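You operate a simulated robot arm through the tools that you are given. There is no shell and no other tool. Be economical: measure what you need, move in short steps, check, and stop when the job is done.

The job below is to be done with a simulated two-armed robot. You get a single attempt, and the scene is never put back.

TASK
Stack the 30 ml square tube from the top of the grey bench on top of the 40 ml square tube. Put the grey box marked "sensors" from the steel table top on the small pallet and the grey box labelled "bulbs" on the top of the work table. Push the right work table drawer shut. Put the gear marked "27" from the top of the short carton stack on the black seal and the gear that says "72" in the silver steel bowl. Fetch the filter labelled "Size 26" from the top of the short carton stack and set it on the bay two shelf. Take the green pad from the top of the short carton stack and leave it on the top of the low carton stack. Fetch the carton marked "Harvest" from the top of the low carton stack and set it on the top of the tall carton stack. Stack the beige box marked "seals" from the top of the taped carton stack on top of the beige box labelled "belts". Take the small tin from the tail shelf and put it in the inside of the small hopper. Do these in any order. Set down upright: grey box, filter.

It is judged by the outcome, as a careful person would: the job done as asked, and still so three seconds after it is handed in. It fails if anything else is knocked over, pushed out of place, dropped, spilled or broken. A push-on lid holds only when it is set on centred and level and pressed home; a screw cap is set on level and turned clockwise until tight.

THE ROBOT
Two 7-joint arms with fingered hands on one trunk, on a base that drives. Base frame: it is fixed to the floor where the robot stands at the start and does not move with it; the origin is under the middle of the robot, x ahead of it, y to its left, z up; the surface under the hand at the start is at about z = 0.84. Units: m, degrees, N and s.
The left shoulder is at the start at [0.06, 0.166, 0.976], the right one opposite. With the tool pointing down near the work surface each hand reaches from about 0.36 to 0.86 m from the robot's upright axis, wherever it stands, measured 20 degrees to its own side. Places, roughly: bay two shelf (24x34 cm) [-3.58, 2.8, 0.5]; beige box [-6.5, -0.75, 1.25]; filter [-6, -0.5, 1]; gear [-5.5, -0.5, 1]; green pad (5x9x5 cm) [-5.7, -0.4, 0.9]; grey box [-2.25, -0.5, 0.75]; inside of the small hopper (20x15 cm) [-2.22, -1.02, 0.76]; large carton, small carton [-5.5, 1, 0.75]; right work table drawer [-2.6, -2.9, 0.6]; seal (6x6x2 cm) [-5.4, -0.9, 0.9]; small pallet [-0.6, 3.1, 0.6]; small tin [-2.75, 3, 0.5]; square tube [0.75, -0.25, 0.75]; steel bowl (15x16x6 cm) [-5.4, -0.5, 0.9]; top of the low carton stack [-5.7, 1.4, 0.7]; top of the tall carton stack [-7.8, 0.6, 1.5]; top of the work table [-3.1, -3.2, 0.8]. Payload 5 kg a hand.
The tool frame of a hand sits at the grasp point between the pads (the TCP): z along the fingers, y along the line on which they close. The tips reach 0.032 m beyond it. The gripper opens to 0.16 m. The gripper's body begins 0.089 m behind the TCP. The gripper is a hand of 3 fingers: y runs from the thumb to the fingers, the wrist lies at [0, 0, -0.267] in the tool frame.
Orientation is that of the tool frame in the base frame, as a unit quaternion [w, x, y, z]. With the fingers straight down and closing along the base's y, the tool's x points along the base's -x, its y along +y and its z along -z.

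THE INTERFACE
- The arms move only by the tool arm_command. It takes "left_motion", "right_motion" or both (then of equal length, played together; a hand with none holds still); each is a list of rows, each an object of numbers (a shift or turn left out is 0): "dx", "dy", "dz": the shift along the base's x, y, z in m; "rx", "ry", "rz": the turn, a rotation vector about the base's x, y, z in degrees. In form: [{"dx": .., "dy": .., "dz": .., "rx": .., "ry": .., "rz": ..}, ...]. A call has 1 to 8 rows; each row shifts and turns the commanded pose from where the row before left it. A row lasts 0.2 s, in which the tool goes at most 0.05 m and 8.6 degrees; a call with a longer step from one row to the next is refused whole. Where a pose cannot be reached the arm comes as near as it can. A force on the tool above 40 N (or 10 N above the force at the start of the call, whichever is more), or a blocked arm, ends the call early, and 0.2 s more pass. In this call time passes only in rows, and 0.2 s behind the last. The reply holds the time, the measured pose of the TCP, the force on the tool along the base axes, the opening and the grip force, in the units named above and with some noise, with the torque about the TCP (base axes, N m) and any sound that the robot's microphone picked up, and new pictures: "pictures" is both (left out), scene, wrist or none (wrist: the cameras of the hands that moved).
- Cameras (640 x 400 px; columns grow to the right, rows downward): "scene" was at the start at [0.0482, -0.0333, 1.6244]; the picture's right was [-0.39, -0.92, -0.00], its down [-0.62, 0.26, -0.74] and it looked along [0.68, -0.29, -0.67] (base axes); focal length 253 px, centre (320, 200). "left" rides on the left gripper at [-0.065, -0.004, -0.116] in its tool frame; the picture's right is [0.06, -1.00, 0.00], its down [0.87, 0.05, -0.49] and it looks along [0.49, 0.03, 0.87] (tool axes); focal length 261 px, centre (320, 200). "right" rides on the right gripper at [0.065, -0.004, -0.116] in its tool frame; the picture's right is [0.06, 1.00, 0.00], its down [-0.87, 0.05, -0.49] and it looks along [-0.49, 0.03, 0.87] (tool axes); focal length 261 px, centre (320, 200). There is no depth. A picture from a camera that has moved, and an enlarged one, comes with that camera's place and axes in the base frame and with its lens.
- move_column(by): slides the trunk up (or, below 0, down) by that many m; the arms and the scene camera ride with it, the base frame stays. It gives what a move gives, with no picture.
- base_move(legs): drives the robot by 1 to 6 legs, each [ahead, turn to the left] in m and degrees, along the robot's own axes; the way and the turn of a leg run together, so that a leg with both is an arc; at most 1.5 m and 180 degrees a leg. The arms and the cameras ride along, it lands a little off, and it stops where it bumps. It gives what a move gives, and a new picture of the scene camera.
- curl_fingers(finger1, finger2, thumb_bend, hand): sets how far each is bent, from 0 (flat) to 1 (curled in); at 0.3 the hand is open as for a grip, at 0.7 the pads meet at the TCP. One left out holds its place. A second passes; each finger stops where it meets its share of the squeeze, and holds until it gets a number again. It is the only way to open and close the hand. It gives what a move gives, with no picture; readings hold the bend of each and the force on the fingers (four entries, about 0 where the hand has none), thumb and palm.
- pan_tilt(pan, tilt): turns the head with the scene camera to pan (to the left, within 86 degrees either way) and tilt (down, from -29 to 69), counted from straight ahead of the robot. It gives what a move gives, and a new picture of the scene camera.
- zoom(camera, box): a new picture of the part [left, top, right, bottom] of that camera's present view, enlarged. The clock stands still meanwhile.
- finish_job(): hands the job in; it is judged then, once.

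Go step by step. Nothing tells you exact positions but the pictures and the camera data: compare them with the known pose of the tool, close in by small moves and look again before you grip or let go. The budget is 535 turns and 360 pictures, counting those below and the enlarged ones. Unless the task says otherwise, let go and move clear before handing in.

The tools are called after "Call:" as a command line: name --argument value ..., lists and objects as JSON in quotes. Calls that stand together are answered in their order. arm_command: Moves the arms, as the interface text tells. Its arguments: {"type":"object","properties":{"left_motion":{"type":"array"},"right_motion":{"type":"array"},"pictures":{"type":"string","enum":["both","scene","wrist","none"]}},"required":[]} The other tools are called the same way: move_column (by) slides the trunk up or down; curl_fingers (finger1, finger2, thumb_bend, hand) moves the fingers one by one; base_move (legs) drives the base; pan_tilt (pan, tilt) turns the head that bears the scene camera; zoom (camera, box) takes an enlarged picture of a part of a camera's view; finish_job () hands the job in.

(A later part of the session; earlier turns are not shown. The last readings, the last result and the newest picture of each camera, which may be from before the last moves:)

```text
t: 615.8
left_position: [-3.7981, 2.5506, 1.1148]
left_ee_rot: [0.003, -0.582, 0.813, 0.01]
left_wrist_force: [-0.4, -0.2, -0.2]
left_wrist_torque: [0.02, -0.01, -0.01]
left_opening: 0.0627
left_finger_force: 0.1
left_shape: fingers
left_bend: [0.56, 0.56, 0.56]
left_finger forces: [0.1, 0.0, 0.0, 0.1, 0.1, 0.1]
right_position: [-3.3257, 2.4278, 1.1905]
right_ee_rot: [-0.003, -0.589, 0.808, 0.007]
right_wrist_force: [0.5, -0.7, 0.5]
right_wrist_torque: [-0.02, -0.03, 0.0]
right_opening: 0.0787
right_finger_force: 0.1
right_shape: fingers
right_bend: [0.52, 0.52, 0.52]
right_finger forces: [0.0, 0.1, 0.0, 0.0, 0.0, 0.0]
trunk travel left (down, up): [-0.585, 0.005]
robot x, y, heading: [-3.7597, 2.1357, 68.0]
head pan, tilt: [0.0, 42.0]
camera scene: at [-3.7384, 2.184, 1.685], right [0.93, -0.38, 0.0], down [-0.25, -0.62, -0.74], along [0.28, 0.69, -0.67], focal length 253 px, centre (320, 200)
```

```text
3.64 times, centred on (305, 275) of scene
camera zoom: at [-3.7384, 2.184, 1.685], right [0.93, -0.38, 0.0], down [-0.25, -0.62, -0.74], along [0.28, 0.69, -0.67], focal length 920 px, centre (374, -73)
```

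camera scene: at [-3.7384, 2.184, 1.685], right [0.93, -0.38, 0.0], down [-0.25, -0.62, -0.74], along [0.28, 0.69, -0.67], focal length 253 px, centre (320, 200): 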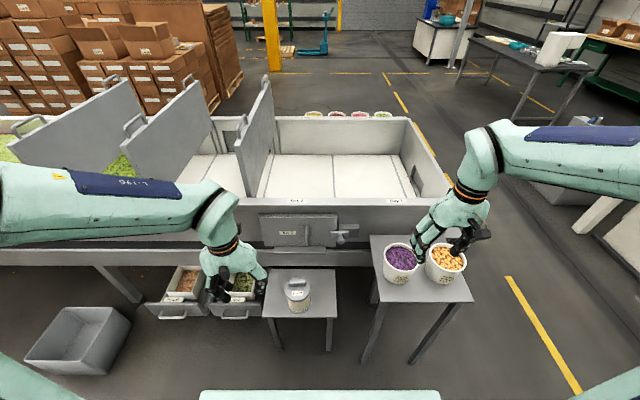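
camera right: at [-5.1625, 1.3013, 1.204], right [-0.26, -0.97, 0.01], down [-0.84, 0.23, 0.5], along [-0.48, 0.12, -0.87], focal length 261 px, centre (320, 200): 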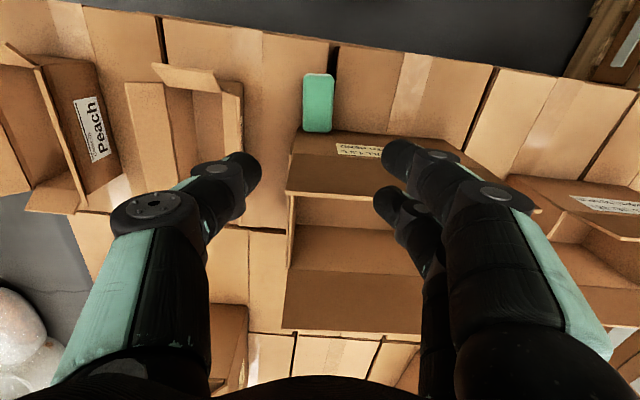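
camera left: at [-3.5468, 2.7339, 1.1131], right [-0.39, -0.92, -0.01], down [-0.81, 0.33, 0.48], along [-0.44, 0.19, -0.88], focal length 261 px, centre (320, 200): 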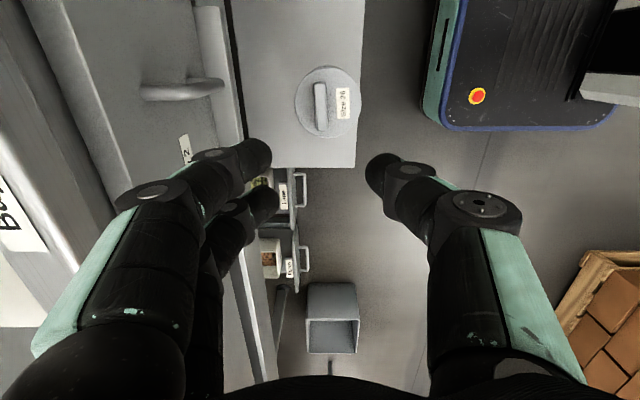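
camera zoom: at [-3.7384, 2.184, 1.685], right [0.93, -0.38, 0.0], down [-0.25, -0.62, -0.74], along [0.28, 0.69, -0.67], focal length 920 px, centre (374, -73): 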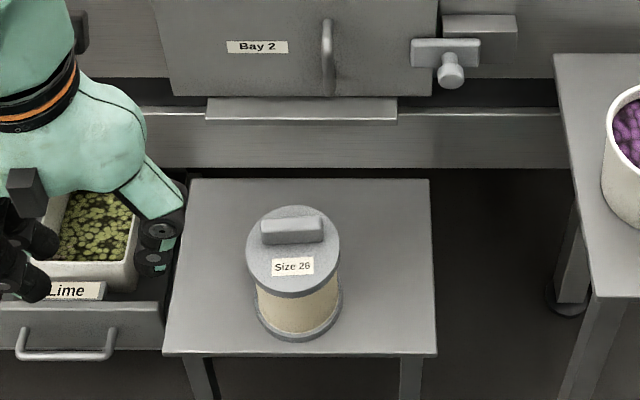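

The filter is upright on bay two. Last item: the Harvest carton; I'll drive back to the low stack.

Call:
base_move --legs '[[-1.4, 0], [0, 89.5], [0.25, 0]]'

Call:
zoom --camera "scene" --box '[240, 120, 400, 260]'

```text
t: 628.2
left_position: [-4.9341, 0.8874, 1.1128]
left_ee_rot: [0.005, 0.987, -0.159, -0.007]
left_wrist_force: [-0.9, 0.0, -0.4]
left_wrist_torque: [0.01, -0.04, -0.03]
left_opening: 0.0627
left_finger_force: 0.1
left_shape: fingers
left_bend: [0.56, 0.56, 0.56]
left_finger forces: [0.0, 0.1, 0.1, 0.0, 0.0, 0.1]
right_position: [-4.8118, 1.3623, 1.1904]
right_ee_rot: [0.006, 0.989, -0.151, -0.003]
right_wrist_force: [-0.2, -0.1, 0.2]
right_wrist_torque: [-0.04, -0.07, 0.02]
right_opening: 0.0784
right_finger_force: 0.0
right_shape: fingers
right_bend: [0.52, 0.52, 0.52]
right_finger forces: [0.0, 0.0, 0.1, 0.0, 0.1, 0.1]
trunk travel left (down, up): [-0.585, 0.005]
robot x, y, heading: [-4.5177, 0.9318, 158.4]
head pan, tilt: [0.0, 42.0]
camera scene: at [-4.5659, 0.9488, 1.685], right [0.37, 0.93, 0.0], down [0.62, -0.25, -0.74], along [-0.69, 0.27, -0.67], focal length 253 px, centre (320, 200)
```

scene: 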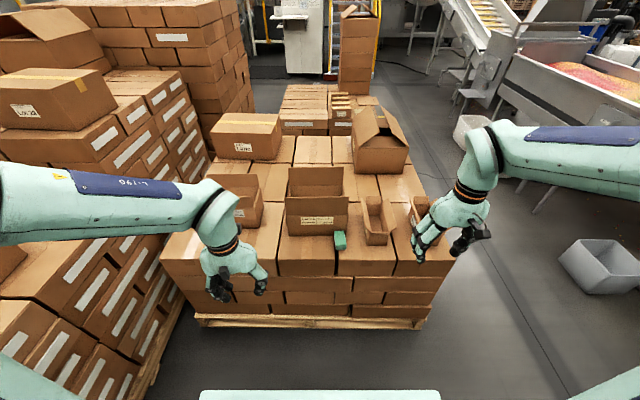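

```text
2.86 times, centred on (320, 190) of scene
camera zoom: at [-4.5659, 0.9488, 1.685], right [0.37, 0.93, 0.0], down [0.62, -0.25, -0.74], along [-0.69, 0.27, -0.67], focal length 723 px, centre (320, 229)
```

zoom: 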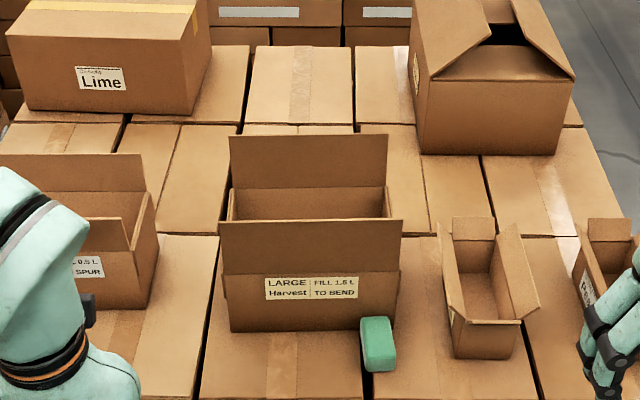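

Harvest is about 0.29 m wide with a standing front flap. The target is high (~1.45), so I'll pinch the front flap from its right end with the right hand horizontal, pointing left. First reorient the hand in free air.

Call:
arm_command --right_motion '[{"rx": -7.6, "ry": 3.0, "dx": -0.0144, "dy": -0.0188}, {"rx": -7.6, "ry": 3.0, "dx": -0.0144, "dy": -0.0188}, {"rx": -7.6, "ry": 3.0, "dx": -0.0144, "dy": -0.0188}, {"rx": -7.6, "ry": 3.0, "dx": -0.0144, "dy": -0.0188}, {"rx": -7.6, "ry": 3.0, "dx": -0.0144, "dy": -0.0188}, {"rx": -7.6, "ry": 3.0, "dx": -0.0144, "dy": -0.0188}, {"rx": -7.6, "ry": 3.0, "dx": -0.0144, "dy": -0.0188}, {"rx": -7.6, "ry": 3.0, "dx": -0.0144, "dy": -0.0188}]' --pictures "none"

Call:
arm_command --right_motion '[{"rx": -7.6, "ry": 3.0}, {"rx": -7.6, "ry": 3.0}, {"rx": -7.6, "ry": 3.0}, {"rx": -3.0, "ry": -7.6}, {"rx": -3.0, "ry": -7.6}, {"rx": -3.0, "ry": -7.6}, {"rx": -3.0, "ry": -7.6}, {"rx": -3.0, "ry": -7.6}]' --pictures "scene"

```text
t: 630.0
left_position: [-4.932, 0.887, 1.1147]
left_ee_rot: [0.005, 0.987, -0.159, -0.008]
left_wrist_force: [-0.3, 0.0, 0.3]
left_wrist_torque: [0.01, -0.02, 0.02]
left_opening: 0.0623
left_finger_force: 0.1
left_shape: fingers
left_bend: [0.56, 0.56, 0.56]
left_finger forces: [0.0, 0.1, 0.0, 0.0, 0.0, 0.0]
right_position: [-4.927, 1.2107, 1.1905]
right_ee_rot: [0.532, 0.828, -0.128, -0.124]
right_wrist_force: [-0.3, 0.0, -0.5]
right_wrist_torque: [-0.02, 0.01, 0.02]
right_opening: 0.0788
right_finger_force: 0.0
right_shape: fingers
right_bend: [0.52, 0.52, 0.52]
right_finger forces: [0.0, 0.0, 0.1, 0.0, 0.0, 0.0]
trunk travel left (down, up): [-0.585, 0.005]
robot x, y, heading: [-4.5172, 0.9288, 158.3]
head pan, tilt: [0.0, 42.0]
```

```text
t: 631.8
left_position: [-4.9318, 0.8862, 1.1137]
left_ee_rot: [0.004, 0.987, -0.16, -0.008]
left_wrist_force: [0.0, 0.1, -0.1]
left_wrist_torque: [-0.01, 0.0, 0.0]
left_opening: 0.0626
left_finger_force: 0.1
left_shape: fingers
left_bend: [0.56, 0.56, 0.56]
left_finger forces: [0.0, 0.0, 0.1, 0.0, 0.0, 0.1]
right_position: [-4.9271, 1.2099, 1.1892]
right_ee_rot: [0.703, 0.614, -0.348, 0.091]
right_wrist_force: [-0.5, 0.5, -0.1]
right_wrist_torque: [0.0, 0.0, 0.04]
right_opening: 0.0785
right_finger_force: 0.1
right_shape: fingers
right_bend: [0.52, 0.52, 0.52]
right_finger forces: [0.0, 0.1, 0.0, 0.0, 0.1, 0.0]
trunk travel left (down, up): [-0.585, 0.005]
robot x, y, heading: [-4.5146, 0.928, 158.3]
head pan, tilt: [0.0, 42.0]
camera scene: at [-4.5644, 0.9478, 1.685], right [0.37, 0.93, 0.0], down [0.62, -0.25, -0.74], along [-0.69, 0.28, -0.67], focal length 253 px, centre (320, 200)
```

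scene: 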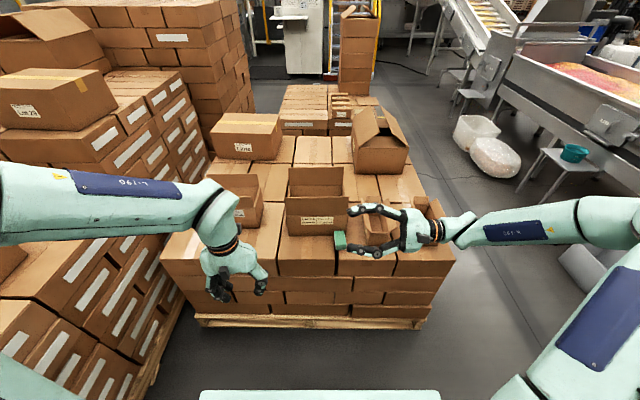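

Call:
arm_command --right_motion '[{"rx": -3.0, "ry": -7.6}, {"rx": -3.0, "ry": -7.6}, {"rx": -3.0, "ry": -7.6}, {"rx": -3.0, "ry": -7.6}, {"rx": -3.0, "ry": -7.6}, {"rx": -3.0, "ry": -7.6}, {"dx": 0.02, "dy": 0.03}, {"dx": 0.02, "dy": 0.03}]' --pictures "none"

Call:
base_move --legs '[[0.28, 0]]'

Call:
zoom --camera "right" --box '[0, 0, 640, 400]'

```text
t: 633.6
left_position: [-4.9315, 0.8865, 1.1139]
left_ee_rot: [0.005, 0.987, -0.16, -0.009]
left_wrist_force: [0.4, 0.6, 0.0]
left_wrist_torque: [0.0, 0.03, 0.01]
left_opening: 0.0626
left_finger_force: 0.0
left_shape: fingers
left_bend: [0.56, 0.56, 0.56]
left_finger forces: [0.0, 0.1, 0.0, 0.0, 0.1, 0.0]
right_position: [-4.8882, 1.2703, 1.1899]
right_ee_rot: [0.6, 0.416, -0.573, 0.372]
right_wrist_force: [0.6, 0.4, -0.2]
right_wrist_torque: [-0.03, 0.02, 0.02]
right_opening: 0.0788
right_finger_force: 0.1
right_shape: fingers
right_bend: [0.52, 0.52, 0.52]
right_finger forces: [0.0, 0.1, 0.0, 0.1, 0.0, 0.1]
trunk travel left (down, up): [-0.585, 0.005]
robot x, y, heading: [-4.5187, 0.9304, 158.7]
head pan, tilt: [0.0, 42.0]
```

```text
t: 635.5
left_position: [-5.1948, 0.9908, 1.1139]
left_ee_rot: [0.005, 0.987, -0.16, -0.008]
left_wrist_force: [-0.4, -0.3, 0.1]
left_wrist_torque: [-0.03, -0.05, -0.02]
left_opening: 0.0627
left_finger_force: 0.1
left_shape: fingers
left_bend: [0.56, 0.56, 0.56]
left_finger forces: [0.0, 0.1, 0.0, 0.0, 0.1, 0.1]
right_position: [-5.152, 1.3735, 1.1907]
right_ee_rot: [0.599, 0.417, -0.573, 0.373]
right_wrist_force: [0.8, 0.4, 0.3]
right_wrist_torque: [-0.02, -0.01, 0.01]
right_opening: 0.0785
right_finger_force: 0.1
right_shape: fingers
right_bend: [0.52, 0.52, 0.52]
right_finger forces: [0.1, 0.0, 0.0, 0.0, 0.0, 0.0]
trunk travel left (down, up): [-0.585, 0.005]
robot x, y, heading: [-4.7796, 1.0341, 158.2]
head pan, tilt: [0.0, 42.0]
camera scene: at [-4.8284, 1.0532, 1.685], right [0.37, 0.93, 0.0], down [0.62, -0.25, -0.74], along [-0.69, 0.27, -0.67], focal length 253 px, centre (320, 200)
```

scene: 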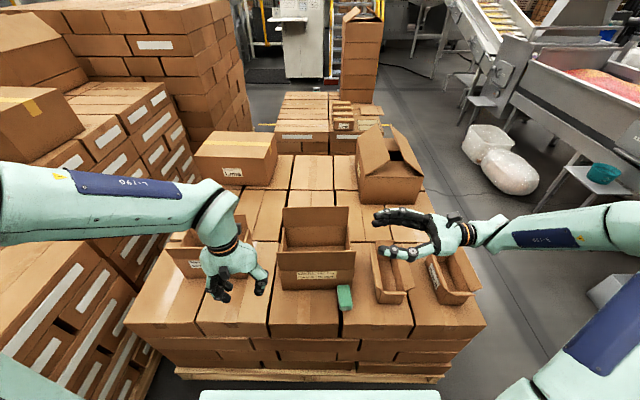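

```text
1.00 times, centred on (320, 200) of right (not enlarged: the box is as wide or as high as the picture)
camera zoom: at [-5.0992, 1.4781, 1.2547], right [-0.92, 0.37, 0.14], down [0.08, 0.5, -0.86], along [-0.39, -0.78, -0.49], focal length 261 px, centre (320, 200)
```

zoom: 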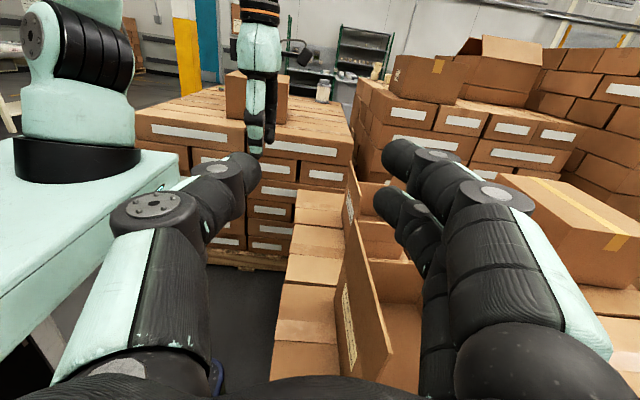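

Call:
zoom --camera "right" --box '[270, 150, 450, 380]'

```text
1.74 times, centred on (360, 265) of right
camera zoom: at [-5.0992, 1.4781, 1.2547], right [-0.92, 0.37, 0.14], down [0.08, 0.5, -0.86], along [-0.39, -0.78, -0.49], focal length 453 px, centre (250, 87)
```

zoom: 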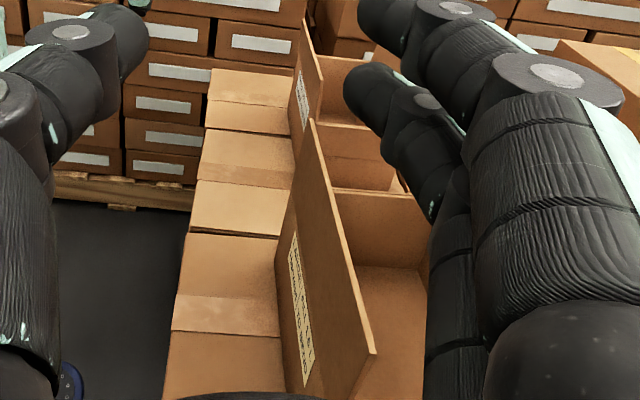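

The flap's top edge is at about forward 0.588 from me. I'll lower the hand beside its right end.

Call:
arm_command --right_motion '[{"dx": -0.0165, "dy": 0.0107, "dz": -0.045}, {"dx": -0.0165, "dy": 0.0107, "dz": -0.045}, {"dx": -0.0165, "dy": 0.0107, "dz": -0.045}, {"dx": -0.0165, "dy": 0.0107, "dz": -0.045}, {"dx": -0.0165, "dy": 0.0107, "dz": -0.045}, {"dx": -0.0165, "dy": 0.0107, "dz": -0.045}]' --pictures "both"

```text
t: 637.0
left_position: [-5.1953, 0.9916, 1.1153]
left_ee_rot: [0.005, 0.987, -0.16, -0.008]
left_wrist_force: [0.3, 0.2, -0.2]
left_wrist_torque: [0.01, 0.0, 0.0]
left_opening: 0.0622
left_finger_force: 0.1
left_shape: fingers
left_bend: [0.56, 0.56, 0.56]
left_finger forces: [0.0, 0.0, 0.0, 0.0, 0.0, 0.0]
right_position: [-5.2509, 1.4394, 0.9196]
right_ee_rot: [0.599, 0.417, -0.572, 0.373]
right_wrist_force: [0.0, -0.6, 0.0]
right_wrist_torque: [-0.01, -0.02, 0.0]
right_opening: 0.0786
right_finger_force: 0.1
right_shape: fingers
right_bend: [0.52, 0.52, 0.52]
right_finger forces: [0.1, 0.0, 0.1, 0.0, 0.0, 0.0]
trunk travel left (down, up): [-0.585, 0.005]
robot x, y, heading: [-4.7814, 1.0311, 158.3]
head pan, tilt: [0.0, 42.0]
camera scene: at [-4.8275, 1.0533, 1.6851], right [0.37, 0.93, 0.0], down [0.62, -0.25, -0.74], along [-0.69, 0.27, -0.67], focal length 253 px, centre (320, 200)
camera right: at [-5.1982, 1.5421, 0.9845], right [-0.92, 0.37, 0.14], down [0.08, 0.5, -0.86], along [-0.39, -0.78, -0.49], focal length 261 px, centre (320, 200)
```

scene: 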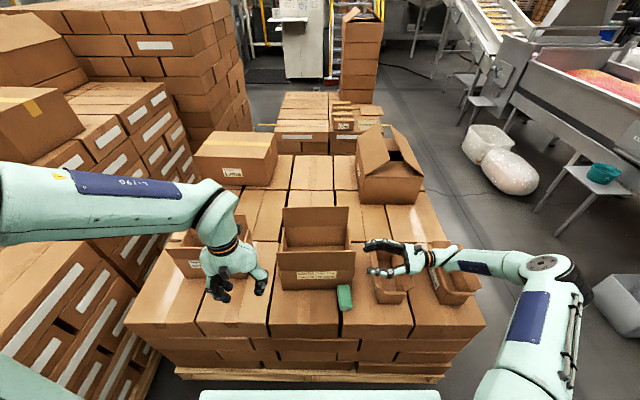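
right: 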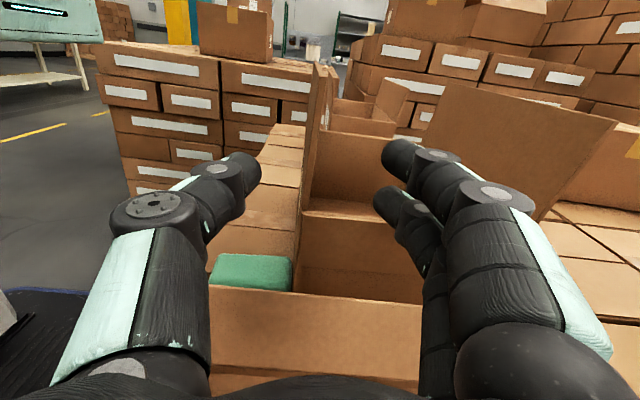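

The flap sits between thumb and fingers' line. I'll slide in along it.

Call:
arm_command --right_motion '[{"dx": -0.0158, "dy": -0.0395}, {"dx": -0.0158, "dy": -0.0395}, {"dx": -0.0158, "dy": -0.0395}]' --pictures "both"

```text
t: 637.8
left_position: [-5.1953, 0.9902, 1.1139]
left_ee_rot: [0.004, 0.987, -0.159, -0.008]
left_wrist_force: [-0.1, -0.1, 0.8]
left_wrist_torque: [0.0, -0.02, -0.01]
left_opening: 0.0624
left_finger_force: 0.1
left_shape: fingers
left_bend: [0.56, 0.56, 0.56]
left_finger forces: [0.0, 0.0, 0.1, 0.0, 0.0, 0.1]
right_position: [-5.2972, 1.321, 0.92]
right_ee_rot: [0.6, 0.417, -0.573, 0.372]
right_wrist_force: [0.0, -0.3, 0.4]
right_wrist_torque: [0.0, 0.01, 0.02]
right_opening: 0.0785
right_finger_force: 0.1
right_shape: fingers
right_bend: [0.52, 0.52, 0.52]
right_finger forces: [0.1, 0.0, 0.1, 0.1, 0.0, 0.1]
trunk travel left (down, up): [-0.585, 0.005]
robot x, y, heading: [-4.7794, 1.0318, 158.3]
head pan, tilt: [0.0, 42.0]
camera scene: at [-4.8276, 1.0519, 1.685], right [0.37, 0.93, 0.0], down [0.62, -0.25, -0.74], along [-0.69, 0.27, -0.67], focal length 253 px, centre (320, 200)
camera right: at [-5.2448, 1.4235, 0.9854], right [-0.92, 0.37, 0.14], down [0.08, 0.5, -0.86], along [-0.39, -0.78, -0.49], focal length 261 px, centre (320, 200)
```

scene: 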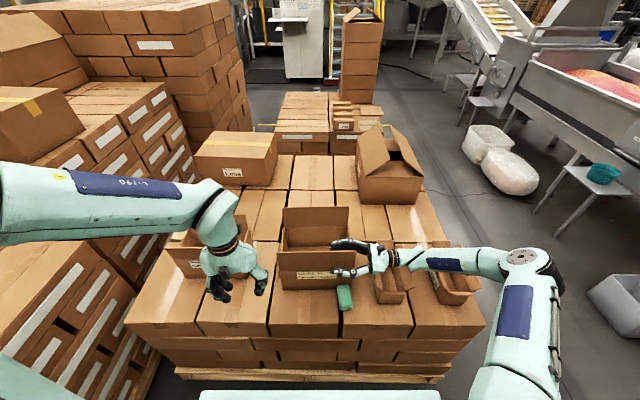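
right: 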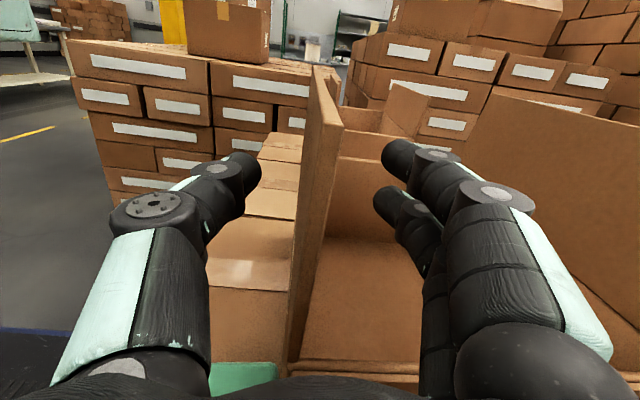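

Call:
arm_command --right_motion '[{"dx": -0.0148, "dy": -0.0371}]' --pictures "none"

Call:
curl_fingers --hand "right" --finger1 0.8 --finger2 0.8 --thumb_bend 0.75

Call:
arm_command --right_motion '[{"dz": 0.01}, {"dz": 0.01}]' --pictures "both"

```text
t: 638.1
left_position: [-5.1953, 0.9894, 1.1132]
left_ee_rot: [0.004, 0.987, -0.159, -0.008]
left_wrist_force: [0.3, -0.3, -0.7]
left_wrist_torque: [0.02, -0.01, -0.02]
left_opening: 0.0627
left_finger_force: 0.0
left_shape: fingers
left_bend: [0.56, 0.56, 0.56]
left_finger forces: [0.0, 0.0, 0.0, 0.0, 0.0, 0.1]
right_position: [-5.3129, 1.2817, 0.9204]
right_ee_rot: [0.6, 0.418, -0.573, 0.371]
right_wrist_force: [-1.6, -0.2, -0.3]
right_wrist_torque: [-0.03, 0.0, -0.02]
right_opening: 0.0786
right_finger_force: 0.0
right_shape: fingers
right_bend: [0.52, 0.52, 0.52]
right_finger forces: [0.0, 0.0, 0.1, 0.0, 0.1, 0.0]
trunk travel left (down, up): [-0.585, 0.005]
robot x, y, heading: [-4.7777, 1.0347, 158.4]
head pan, tilt: [0.0, 42.0]
```

```text
t: 639.1
left_position: [-5.1949, 0.9905, 1.1145]
left_ee_rot: [0.004, 0.987, -0.16, -0.008]
left_wrist_force: [0.6, 0.1, -0.4]
left_wrist_torque: [-0.01, 0.02, -0.01]
left_opening: 0.0625
left_finger_force: 0.1
left_shape: fingers
left_bend: [0.56, 0.56, 0.56]
left_finger forces: [0.0, 0.0, 0.0, 0.0, 0.0, 0.0]
right_position: [-5.3118, 1.2825, 0.9198]
right_ee_rot: [0.6, 0.417, -0.573, 0.371]
right_wrist_force: [0.0, -0.5, 0.1]
right_wrist_torque: [-0.04, -0.03, 0.05]
right_opening: 0.0146
right_finger_force: 16.1
right_shape: fingers
right_bend: [0.72, 0.73, 0.71]
right_finger forces: [8.2, 7.3, 0.0, 0.1, 16.2, 0.2]
trunk travel left (down, up): [-0.585, 0.005]
robot x, y, heading: [-4.7811, 1.0307, 158.5]
head pan, tilt: [0.0, 42.0]
```

```text
t: 639.8
left_position: [-5.1949, 0.99, 1.1139]
left_ee_rot: [0.005, 0.987, -0.16, -0.008]
left_wrist_force: [-0.4, 0.1, -0.9]
left_wrist_torque: [-0.01, -0.03, 0.01]
left_opening: 0.0628
left_finger_force: 0.2
left_shape: fingers
left_bend: [0.56, 0.56, 0.56]
left_finger forces: [0.0, 0.1, 0.0, 0.0, 0.0, 0.0]
right_position: [-5.3122, 1.2824, 0.939]
right_ee_rot: [0.599, 0.418, -0.572, 0.373]
right_wrist_force: [0.0, 1.1, -0.7]
right_wrist_torque: [0.01, 0.02, 0.04]
right_opening: 0.0141
right_finger_force: 15.5
right_shape: fingers
right_bend: [0.72, 0.73, 0.71]
right_finger forces: [7.4, 8.2, 0.1, 0.0, 15.1, 0.3]
trunk travel left (down, up): [-0.585, 0.005]
robot x, y, heading: [-4.7771, 1.0309, 158.4]
head pan, tilt: [0.0, 42.0]
camera scene: at [-4.8271, 1.0526, 1.685], right [0.37, 0.93, 0.0], down [0.62, -0.25, -0.74], along [-0.69, 0.27, -0.67], focal length 253 px, centre (320, 200)
camera right: at [-5.2596, 1.3867, 1.0059], right [-0.92, 0.37, 0.14], down [0.08, 0.5, -0.86], along [-0.39, -0.78, -0.49], focal length 261 px, centre (320, 200)
```

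scene: 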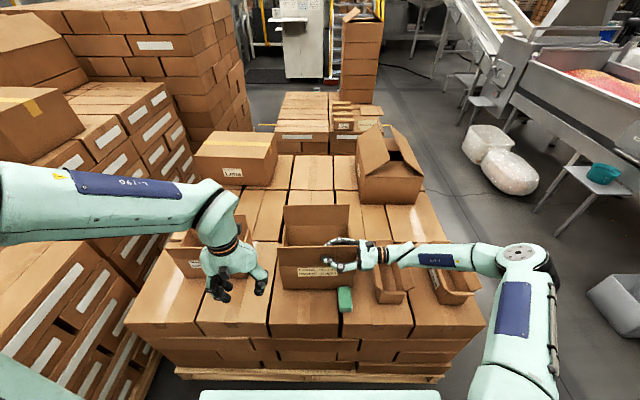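
right: 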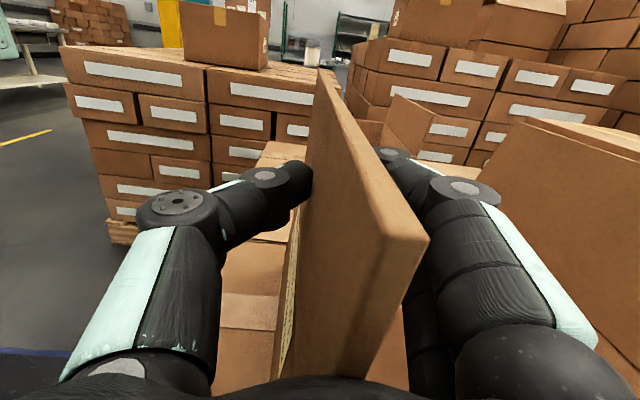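

Call:
arm_command --right_motion '[{"dz": 0.03}, {"dz": 0.04}, {"dz": 0.04}, {"dz": 0.04}]' --pictures "both"

```text
t: 640.8
left_position: [-5.1945, 0.9887, 1.1146]
left_ee_rot: [0.004, 0.987, -0.16, -0.008]
left_wrist_force: [0.3, -1.6, 0.5]
left_wrist_torque: [0.01, 0.01, 0.03]
left_opening: 0.0627
left_finger_force: 0.1
left_shape: fingers
left_bend: [0.56, 0.56, 0.56]
left_finger forces: [0.1, 0.1, 0.0, 0.1, 0.1, 0.1]
right_position: [-5.3102, 1.2837, 1.0883]
right_ee_rot: [0.599, 0.417, -0.573, 0.373]
right_wrist_force: [-0.2, 0.2, -1.9]
right_wrist_torque: [-0.01, -0.19, -0.04]
right_opening: 0.0154
right_finger_force: 16.4
right_shape: fingers
right_bend: [0.72, 0.74, 0.7]
right_finger forces: [10.8, 5.7, 0.0, 0.0, 16.1, 0.1]
trunk travel left (down, up): [-0.585, 0.005]
robot x, y, heading: [-4.7817, 1.0324, 158.3]
head pan, tilt: [0.0, 42.0]
camera scene: at [-4.8268, 1.052, 1.685], right [0.37, 0.93, 0.0], down [0.62, -0.25, -0.74], along [-0.69, 0.27, -0.67], focal length 253 px, centre (320, 200)
camera right: at [-5.2582, 1.3859, 1.1541], right [-0.92, 0.37, 0.14], down [0.08, 0.5, -0.86], along [-0.39, -0.78, -0.49], focal length 261 px, centre (320, 200)
```

scene: 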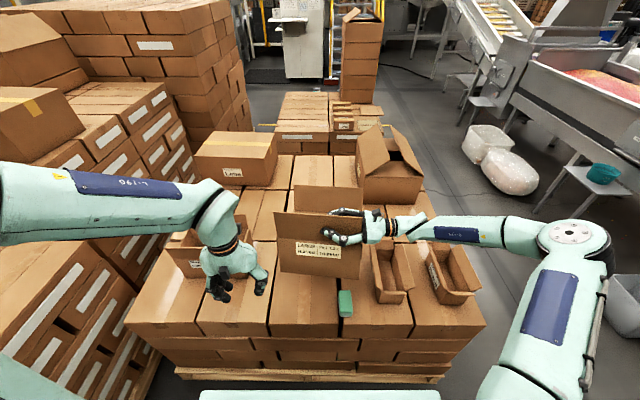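
right: 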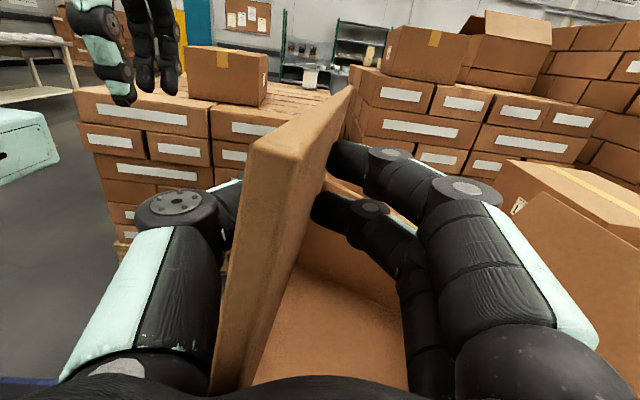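

The carton hangs from the pinch, tilted a little but secure. I'll raise and draw it in, then drive round to the south side of the tall stack.

Call:
arm_command --right_motion '[{"dz": 0.04}, {"dz": 0.04}, {"dz": 0.04}, {"dz": 0.02, "dx": 0.028, "dy": -0.011}, {"dx": 0.037, "dy": -0.015}, {"dx": 0.037, "dy": -0.015}]' --pictures "none"

Call:
base_move --legs '[[-0.5, 0]]'

```text
t: 642.1
left_position: [-5.194, 0.9896, 1.1143]
left_ee_rot: [0.004, 0.987, -0.16, -0.009]
left_wrist_force: [-0.5, 0.4, 0.8]
left_wrist_torque: [0.03, 0.0, -0.01]
left_opening: 0.0625
left_finger_force: 0.0
left_shape: fingers
left_bend: [0.56, 0.56, 0.56]
left_finger forces: [0.0, 0.1, 0.0, 0.1, 0.0, 0.0]
right_position: [-5.2076, 1.2427, 1.2294]
right_ee_rot: [0.6, 0.417, -0.573, 0.371]
right_wrist_force: [0.5, -0.6, -2.0]
right_wrist_torque: [-0.02, -0.18, -0.04]
right_opening: 0.0163
right_finger_force: 17.0
right_shape: fingers
right_bend: [0.72, 0.74, 0.7]
right_finger forces: [11.1, 5.5, 0.1, 0.0, 16.3, 0.0]
trunk travel left (down, up): [-0.585, 0.005]
robot x, y, heading: [-4.7774, 1.0345, 158.5]
head pan, tilt: [0.0, 42.0]
```

```text
t: 645.1
left_position: [-4.7277, 0.8059, 1.1142]
left_ee_rot: [0.005, 0.987, -0.162, -0.009]
left_wrist_force: [0.2, -0.3, -0.1]
left_wrist_torque: [0.03, 0.04, 0.0]
left_opening: 0.0625
left_finger_force: 0.1
left_shape: fingers
left_bend: [0.56, 0.56, 0.56]
left_finger forces: [0.0, 0.1, 0.0, 0.0, 0.1, 0.1]
right_position: [-4.7437, 1.0592, 1.2286]
right_ee_rot: [0.6, 0.416, -0.574, 0.371]
right_wrist_force: [-0.5, 0.0, -2.3]
right_wrist_torque: [0.01, -0.19, -0.02]
right_opening: 0.0163
right_finger_force: 16.2
right_shape: fingers
right_bend: [0.72, 0.74, 0.7]
right_finger forces: [10.9, 5.7, 0.1, 0.1, 16.1, 0.0]
trunk travel left (down, up): [-0.585, 0.005]
robot x, y, heading: [-4.3109, 0.8444, 157.8]
head pan, tilt: [0.0, 42.0]
camera scene: at [-4.3602, 0.8666, 1.6851], right [0.37, 0.93, 0.0], down [0.62, -0.25, -0.74], along [-0.69, 0.28, -0.67], focal length 253 px, centre (320, 200)
```

scene: 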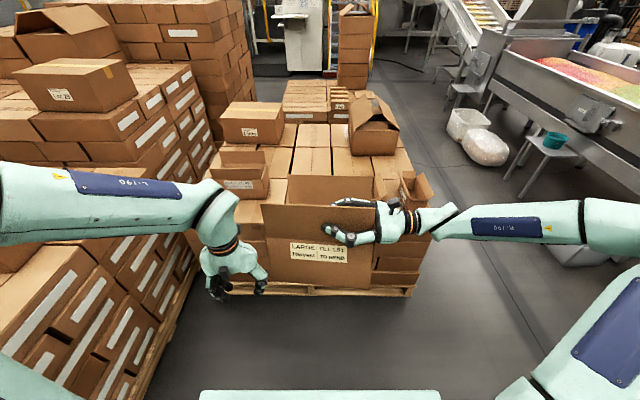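

Call:
base_move --legs '[[0, 122], [1.26, 0], [0, -26], [1.45, 0], [0, -71], [1.5, 0]]'

Call:
base_move --legs '[[1.3, 0], [0, -60]]'

Call:
pan_tilt --pan 0 --tilt 22

```text
t: 675.4
left_position: [-6.279, -2.1638, 1.1133]
left_ee_rot: [0.006, 0.998, 0.066, -0.006]
left_wrist_force: [-0.5, 0.7, 0.1]
left_wrist_torque: [0.0, -0.02, -0.02]
left_opening: 0.0628
left_finger_force: 0.2
left_shape: fingers
left_bend: [0.56, 0.56, 0.56]
left_finger forces: [0.0, 0.0, 0.1, 0.0, 0.0, 0.0]
right_position: [-6.4038, -1.9446, 1.2282]
right_ee_rot: [0.499, 0.536, -0.464, 0.499]
right_wrist_force: [0.2, -0.1, -2.4]
right_wrist_torque: [0.12, -0.15, 0.0]
right_opening: 0.0158
right_finger_force: 13.9
right_shape: fingers
right_bend: [0.72, 0.74, 0.7]
right_finger forces: [9.4, 5.2, 0.0, 0.0, 14.2, 0.1]
trunk travel left (down, up): [-0.585, 0.005]
robot x, y, heading: [-5.9244, -1.9429, -175.8]
head pan, tilt: [0.0, 42.0]
camera scene: at [-5.9756, -1.948, 1.685], right [-0.08, 1.0, 0.0], down [0.67, 0.05, -0.74], along [-0.74, -0.06, -0.67], focal length 253 px, centre (320, 200)
```

scene: 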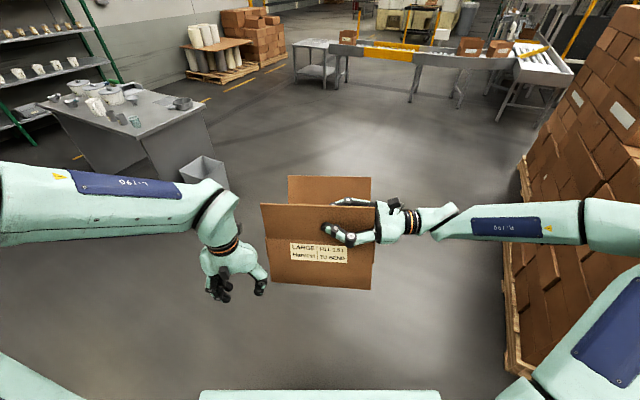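

```text
t: 684.7
left_position: [-7.5886, -1.8368, 1.1138]
left_ee_rot: [0.001, 0.894, -0.449, -0.009]
left_wrist_force: [0.8, 0.9, 0.2]
left_wrist_torque: [-0.01, 0.02, 0.04]
left_opening: 0.0624
left_finger_force: 0.0
left_shape: fingers
left_bend: [0.56, 0.56, 0.56]
left_finger forces: [0.1, 0.0, 0.1, 0.0, 0.0, 0.0]
right_position: [-7.4563, -1.6211, 1.2273]
right_ee_rot: [0.684, 0.226, -0.671, 0.174]
right_wrist_force: [0.6, 0.3, -1.4]
right_wrist_torque: [-0.13, -0.14, 0.02]
right_opening: 0.0157
right_finger_force: 14.1
right_shape: fingers
right_bend: [0.72, 0.75, 0.7]
right_finger forces: [9.3, 5.4, 0.0, 0.0, 14.0, 0.0]
trunk travel left (down, up): [-0.585, 0.005]
robot x, y, heading: [-7.2227, -2.0394, 123.3]
head pan, tilt: [0.0, 42.0]
camera scene: at [-7.2525, -1.9967, 1.685], right [0.84, 0.55, 0.0], down [0.37, -0.56, -0.74], along [-0.41, 0.62, -0.67], focal length 253 px, centre (320, 200)
```

scene: 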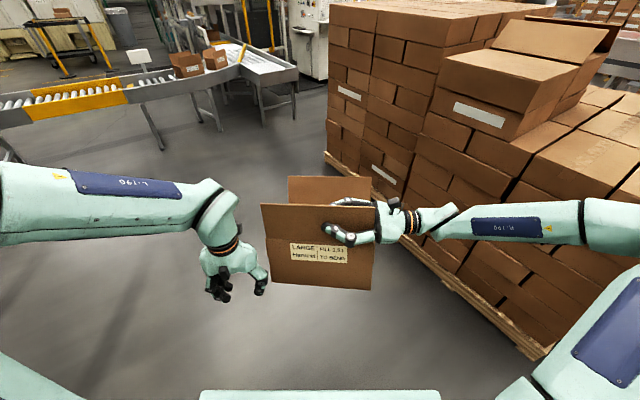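

```text
t: 685.5
left_position: [-7.5901, -1.8375, 1.1129]
left_ee_rot: [0.002, 0.894, -0.449, -0.009]
left_wrist_force: [-0.3, -0.3, 0.2]
left_wrist_torque: [0.0, -0.04, -0.02]
left_opening: 0.0627
left_finger_force: 0.1
left_shape: fingers
left_bend: [0.56, 0.56, 0.56]
left_finger forces: [0.1, 0.0, 0.0, 0.0, 0.1, 0.0]
right_position: [-7.4573, -1.622, 1.2282]
right_ee_rot: [0.684, 0.225, -0.672, 0.174]
right_wrist_force: [0.0, -0.1, -1.8]
right_wrist_torque: [-0.1, -0.14, 0.01]
right_opening: 0.0155
right_finger_force: 14.1
right_shape: fingers
right_bend: [0.72, 0.75, 0.7]
right_finger forces: [9.3, 5.3, 0.0, 0.1, 14.1, 0.0]
trunk travel left (down, up): [-0.585, 0.005]
robot x, y, heading: [-7.2281, -2.045, 123.5]
head pan, tilt: [0.0, 22.0]
camera scene: at [-7.2579, -1.9891, 1.7161], right [0.84, 0.55, 0.0], down [0.21, -0.31, -0.93], along [-0.51, 0.77, -0.38], focal length 253 px, centre (320, 200)
```

scene: 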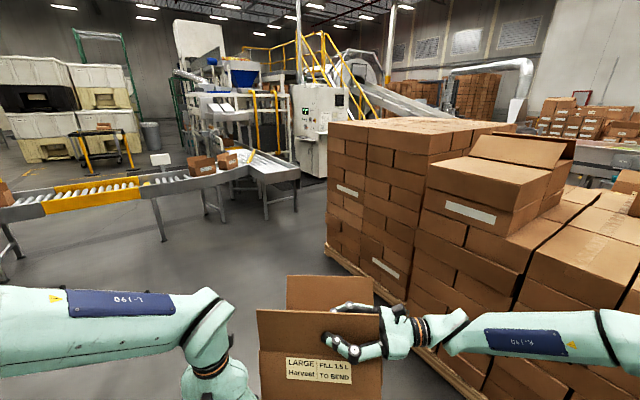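

The tall stack's south face is reachable from here, its top near z≈1.45. I'll drive to a pre-position in front of it.

Call:
base_move --legs '[[0, 9], [1.45, 0], [0, -67]]'

```text
t: 696.5
left_position: [-8.2572, -0.5525, 1.1143]
left_ee_rot: [0.002, -0.574, 0.819, 0.01]
left_wrist_force: [-0.1, -0.7, 0.2]
left_wrist_torque: [0.0, 0.0, 0.0]
left_opening: 0.0625
left_finger_force: 0.0
left_shape: fingers
left_bend: [0.56, 0.56, 0.56]
left_finger forces: [0.2, 0.0, 0.1, 0.0, 0.1, 0.1]
right_position: [-8.0052, -0.5443, 1.2281]
right_ee_rot: [-0.685, 0.12, 0.698, 0.17]
right_wrist_force: [0.6, 0.3, -1.7]
right_wrist_torque: [-0.17, 0.02, 0.03]
right_opening: 0.0155
right_finger_force: 13.9
right_shape: fingers
right_bend: [0.72, 0.75, 0.7]
right_finger forces: [9.2, 5.4, 0.1, 0.1, 13.9, 0.1]
trunk travel left (down, up): [-0.585, 0.005]
robot x, y, heading: [-8.2225, -0.9728, 66.8]
head pan, tilt: [0.0, 22.0]
camera scene: at [-8.2007, -0.9125, 1.7161], right [0.92, -0.39, 0.0], down [-0.15, -0.34, -0.93], along [0.37, 0.85, -0.37], focal length 253 px, centre (320, 200)
```

scene: 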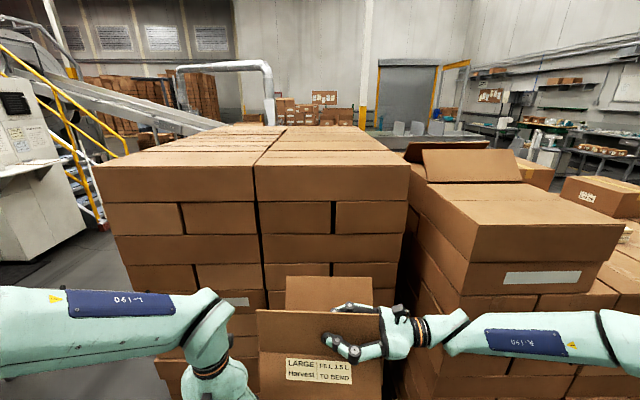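

Call:
arm_command --right_motion '[{"dz": 0.045, "rx": 1.6, "ry": -0.7}, {"dz": 0.045, "rx": 1.6, "ry": -0.7}, {"dz": 0.045, "rx": 1.6, "ry": -0.7}, {"dz": 0.045, "rx": 1.6, "ry": -0.7}, {"dz": 0.045}, {"dz": 0.045}, {"dz": 0.045}, {"dz": 0.045}]' --pictures "none"

Call:
arm_command --right_motion '[{"dz": 0.04}, {"dz": 0.04}, {"dz": 0.04}]' --pictures "both"

```text
t: 698.3
left_position: [-8.2585, -0.5524, 1.1136]
left_ee_rot: [0.003, -0.574, 0.819, 0.01]
left_wrist_force: [-0.5, -0.8, 0.8]
left_wrist_torque: [0.02, 0.0, -0.02]
left_opening: 0.0625
left_finger_force: 0.0
left_shape: fingers
left_bend: [0.56, 0.56, 0.56]
left_finger forces: [0.0, 0.1, 0.1, 0.1, 0.0, 0.0]
right_position: [-8.0052, -0.5468, 1.5883]
right_ee_rot: [-0.673, 0.077, 0.704, 0.211]
right_wrist_force: [0.2, -0.5, -3.1]
right_wrist_torque: [-0.21, 0.03, -0.03]
right_opening: 0.0153
right_finger_force: 15.4
right_shape: fingers
right_bend: [0.72, 0.75, 0.7]
right_finger forces: [11.0, 4.5, 0.0, 0.1, 15.2, 0.1]
trunk travel left (down, up): [-0.585, 0.005]
robot x, y, heading: [-8.2312, -0.9699, 66.9]
head pan, tilt: [0.0, 22.0]
```

```text
t: 699.1
left_position: [-8.2585, -0.5535, 1.1136]
left_ee_rot: [0.003, -0.574, 0.819, 0.009]
left_wrist_force: [1.0, -0.5, 0.5]
left_wrist_torque: [-0.01, 0.02, -0.01]
left_opening: 0.0625
left_finger_force: 0.1
left_shape: fingers
left_bend: [0.56, 0.56, 0.56]
left_finger forces: [0.0, 0.1, 0.0, 0.1, 0.0, 0.0]
right_position: [-8.0062, -0.5453, 1.707]
right_ee_rot: [-0.673, 0.079, 0.704, 0.213]
right_wrist_force: [-0.4, -0.5, -2.7]
right_wrist_torque: [-0.19, 0.05, 0.03]
right_opening: 0.0154
right_finger_force: 15.3
right_shape: fingers
right_bend: [0.72, 0.75, 0.7]
right_finger forces: [10.6, 4.5, 0.0, 0.1, 15.0, 0.1]
trunk travel left (down, up): [-0.585, 0.005]
robot x, y, heading: [-8.2223, -0.9712, 66.7]
head pan, tilt: [0.0, 22.0]
camera scene: at [-8.2015, -0.9121, 1.7161], right [0.92, -0.39, 0.0], down [-0.15, -0.34, -0.93], along [0.37, 0.85, -0.37], focal length 253 px, centre (320, 200)
camera right: at [-7.9063, -0.6068, 1.7704], right [0.39, 0.89, 0.25], down [0.54, 0.0, -0.84], along [-0.74, 0.46, -0.48], focal length 261 px, centre (320, 200)
```

scene: 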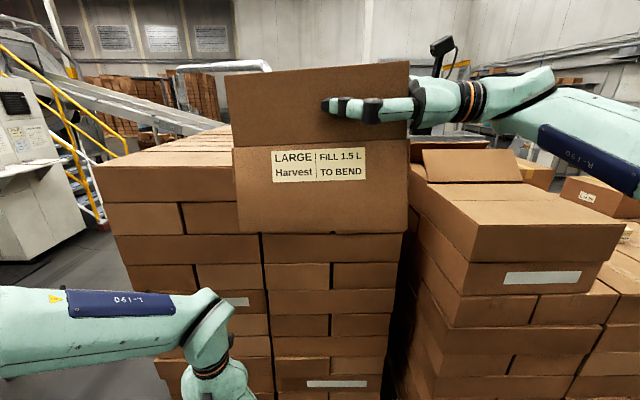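
right: 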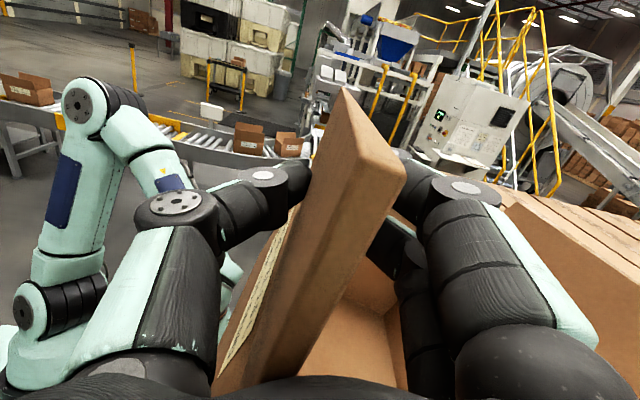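

Call:
arm_command --right_motion '[{"dz": 0.03, "dx": -0.006, "dy": -0.014}, {"dz": 0.03, "dx": -0.006, "dy": -0.014}]' --pictures "none"

Call:
base_move --legs '[[0.2, 0]]'

```text
t: 699.7
left_position: [-8.2584, -0.5531, 1.1149]
left_ee_rot: [0.003, -0.575, 0.818, 0.009]
left_wrist_force: [-0.3, -0.8, 0.6]
left_wrist_torque: [0.02, 0.01, -0.03]
left_opening: 0.0627
left_finger_force: 0.0
left_shape: fingers
left_bend: [0.56, 0.56, 0.56]
left_finger forces: [0.0, 0.0, 0.1, 0.1, 0.0, 0.0]
right_position: [-8.0193, -0.5755, 1.7676]
right_ee_rot: [-0.673, 0.079, 0.704, 0.212]
right_wrist_force: [-0.8, -0.5, -2.0]
right_wrist_torque: [-0.23, 0.05, -0.05]
right_opening: 0.0154
right_finger_force: 15.8
right_shape: fingers
right_bend: [0.72, 0.75, 0.7]
right_finger forces: [10.6, 5.2, 0.1, 0.0, 15.6, 0.0]
trunk travel left (down, up): [-0.585, 0.005]
robot x, y, heading: [-8.2294, -0.9718, 66.7]
head pan, tilt: [0.0, 22.0]
```

```text
t: 701.3
left_position: [-8.1739, -0.3608, 1.1136]
left_ee_rot: [0.003, -0.572, 0.82, 0.01]
left_wrist_force: [0.8, 0.8, 0.1]
left_wrist_torque: [-0.01, -0.01, 0.0]
left_opening: 0.0628
left_finger_force: 0.1
left_shape: fingers
left_bend: [0.56, 0.56, 0.56]
left_finger forces: [0.0, 0.0, 0.0, 0.1, 0.1, 0.0]
right_position: [-7.9348, -0.3832, 1.7658]
right_ee_rot: [-0.673, 0.079, 0.704, 0.212]
right_wrist_force: [0.0, 0.2, -2.4]
right_wrist_torque: [-0.19, 0.02, 0.06]
right_opening: 0.0154
right_finger_force: 15.5
right_shape: fingers
right_bend: [0.72, 0.75, 0.7]
right_finger forces: [9.9, 5.8, 0.1, 0.1, 15.1, 0.0]
trunk travel left (down, up): [-0.585, 0.005]
robot x, y, heading: [-8.1469, -0.7768, 66.8]
head pan, tilt: [0.0, 22.0]
camera scene: at [-8.1178, -0.7202, 1.7161], right [0.92, -0.4, 0.0], down [-0.15, -0.34, -0.93], along [0.37, 0.85, -0.38], focal length 253 px, centre (320, 200)
```

scene: 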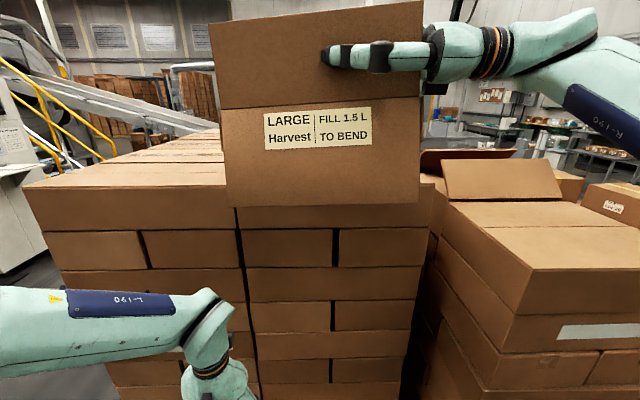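

Stack top looks like ~1.52–1.54. I'll raise the carton further, drawing it in, before advancing.

Call:
arm_command --right_motion '[{"dz": 0.02, "dx": -0.012, "dy": -0.028}, {"dz": 0.015, "dx": -0.012, "dy": -0.028}, {"dz": 0.01, "dx": -0.004, "dy": -0.01}]' --pictures "scene"

```text
t: 702.1
left_position: [-8.1733, -0.3633, 1.1149]
left_ee_rot: [0.003, -0.572, 0.82, 0.009]
left_wrist_force: [-0.5, -0.3, -0.9]
left_wrist_torque: [0.01, -0.02, -0.01]
left_opening: 0.0626
left_finger_force: 0.1
left_shape: fingers
left_bend: [0.56, 0.56, 0.56]
left_finger forces: [0.0, 0.0, 0.0, 0.0, 0.1, 0.1]
right_position: [-7.9642, -0.4523, 1.8118]
right_ee_rot: [-0.672, 0.08, 0.704, 0.214]
right_wrist_force: [0.3, -0.2, -3.0]
right_wrist_torque: [-0.21, 0.02, -0.02]
right_opening: 0.0154
right_finger_force: 15.4
right_shape: fingers
right_bend: [0.72, 0.75, 0.7]
right_finger forces: [10.5, 5.0, 0.0, 0.0, 15.2, 0.1]
trunk travel left (down, up): [-0.585, 0.005]
robot x, y, heading: [-8.1464, -0.7773, 66.4]
head pan, tilt: [0.0, 22.0]
camera scene: at [-8.1188, -0.7221, 1.7161], right [0.92, -0.4, 0.0], down [-0.15, -0.34, -0.93], along [0.37, 0.85, -0.37], focal length 253 px, centre (320, 200)
```

scene: 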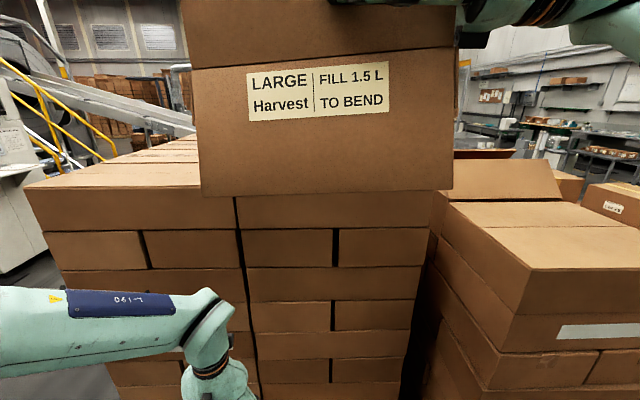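

Carton bottom is now at about 1.59. The left hand must get out of the way first: swing it to the left side.

Call:
arm_command --left_motion '[{"dx": -0.042, "dy": -0.0156}, {"dx": -0.042, "dy": -0.0156}, {"dx": -0.042, "dy": -0.0156}, {"dx": -0.042, "dy": -0.0156}, {"dx": -0.042, "dy": -0.0156}, {"dx": -0.042, "dy": -0.0156}, {"dx": -0.042, "dy": -0.0156}, {"dx": -0.042, "dy": -0.0156}]' --pictures "none"

```text
t: 703.9
left_position: [-8.5115, -0.4701, 1.1298]
left_ee_rot: [0.003, -0.572, 0.82, 0.009]
left_wrist_force: [0.0, -0.6, -0.5]
left_wrist_torque: [0.02, -0.01, -0.01]
left_opening: 0.0626
left_finger_force: 0.0
left_shape: fingers
left_bend: [0.56, 0.56, 0.56]
left_finger forces: [0.0, 0.0, 0.0, 0.0, 0.1, 0.0]
left hand out of reach, approached as far as the arm can: row 3, 4, 5
right_position: [-7.9622, -0.4508, 1.812]
right_ee_rot: [-0.672, 0.079, 0.704, 0.214]
right_wrist_force: [0.9, -0.4, -3.0]
right_wrist_torque: [-0.15, -0.04, -0.05]
right_opening: 0.0156
right_finger_force: 15.7
right_shape: fingers
right_bend: [0.72, 0.75, 0.7]
right_finger forces: [9.8, 6.4, 0.0, 0.0, 15.9, 0.0]
trunk travel left (down, up): [-0.585, 0.005]
robot x, y, heading: [-8.1445, -0.7826, 66.6]
head pan, tilt: [0.0, 22.0]
```

Call:
base_move --legs '[[0.14, 0]]'

Call:
zoom --camera "right" --box '[0, 0, 640, 400]'

```text
t: 705.3
left_position: [-8.4557, -0.3407, 1.1301]
left_ee_rot: [0.003, -0.573, 0.82, 0.009]
left_wrist_force: [0.5, 1.3, 0.4]
left_wrist_torque: [-0.05, 0.02, 0.01]
left_opening: 0.0627
left_finger_force: 0.1
left_shape: fingers
left_bend: [0.56, 0.56, 0.56]
left_finger forces: [0.0, 0.1, 0.0, 0.0, 0.0, 0.0]
right_position: [-7.9067, -0.3198, 1.8113]
right_ee_rot: [-0.673, 0.08, 0.704, 0.213]
right_wrist_force: [0.1, 0.6, -3.3]
right_wrist_torque: [-0.16, 0.01, 0.06]
right_opening: 0.0154
right_finger_force: 15.1
right_shape: fingers
right_bend: [0.72, 0.75, 0.7]
right_finger forces: [9.2, 6.1, 0.1, 0.0, 14.8, 0.1]
trunk travel left (down, up): [-0.585, 0.005]
robot x, y, heading: [-8.0926, -0.6474, 66.6]
head pan, tilt: [0.0, 22.0]
camera scene: at [-8.062, -0.5916, 1.716], right [0.92, -0.4, 0.0], down [-0.15, -0.34, -0.93], along [0.37, 0.85, -0.38], focal length 253 px, centre (320, 200)
```

scene: 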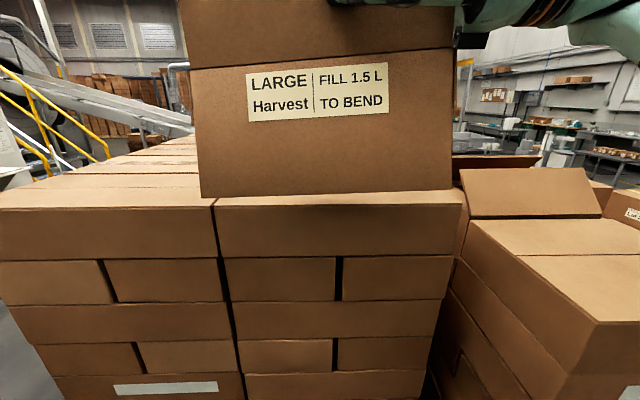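

```text
1.00 times, centred on (320, 200) of right (not enlarged: the box is as wide or as high as the picture)
camera zoom: at [-7.8076, -0.3821, 1.8746], right [0.39, 0.88, 0.25], down [0.54, 0.0, -0.84], along [-0.74, 0.47, -0.48], focal length 261 px, centre (320, 200)
```

zoom: 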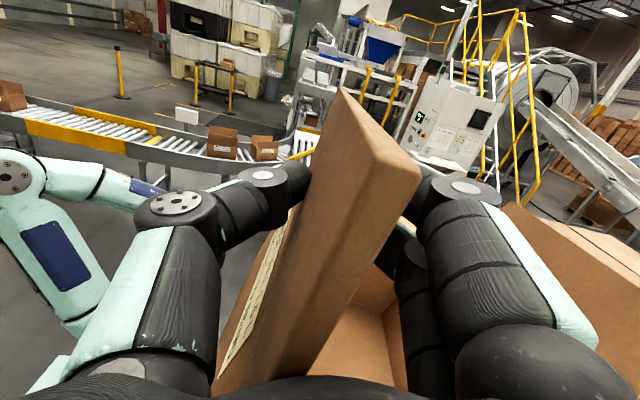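

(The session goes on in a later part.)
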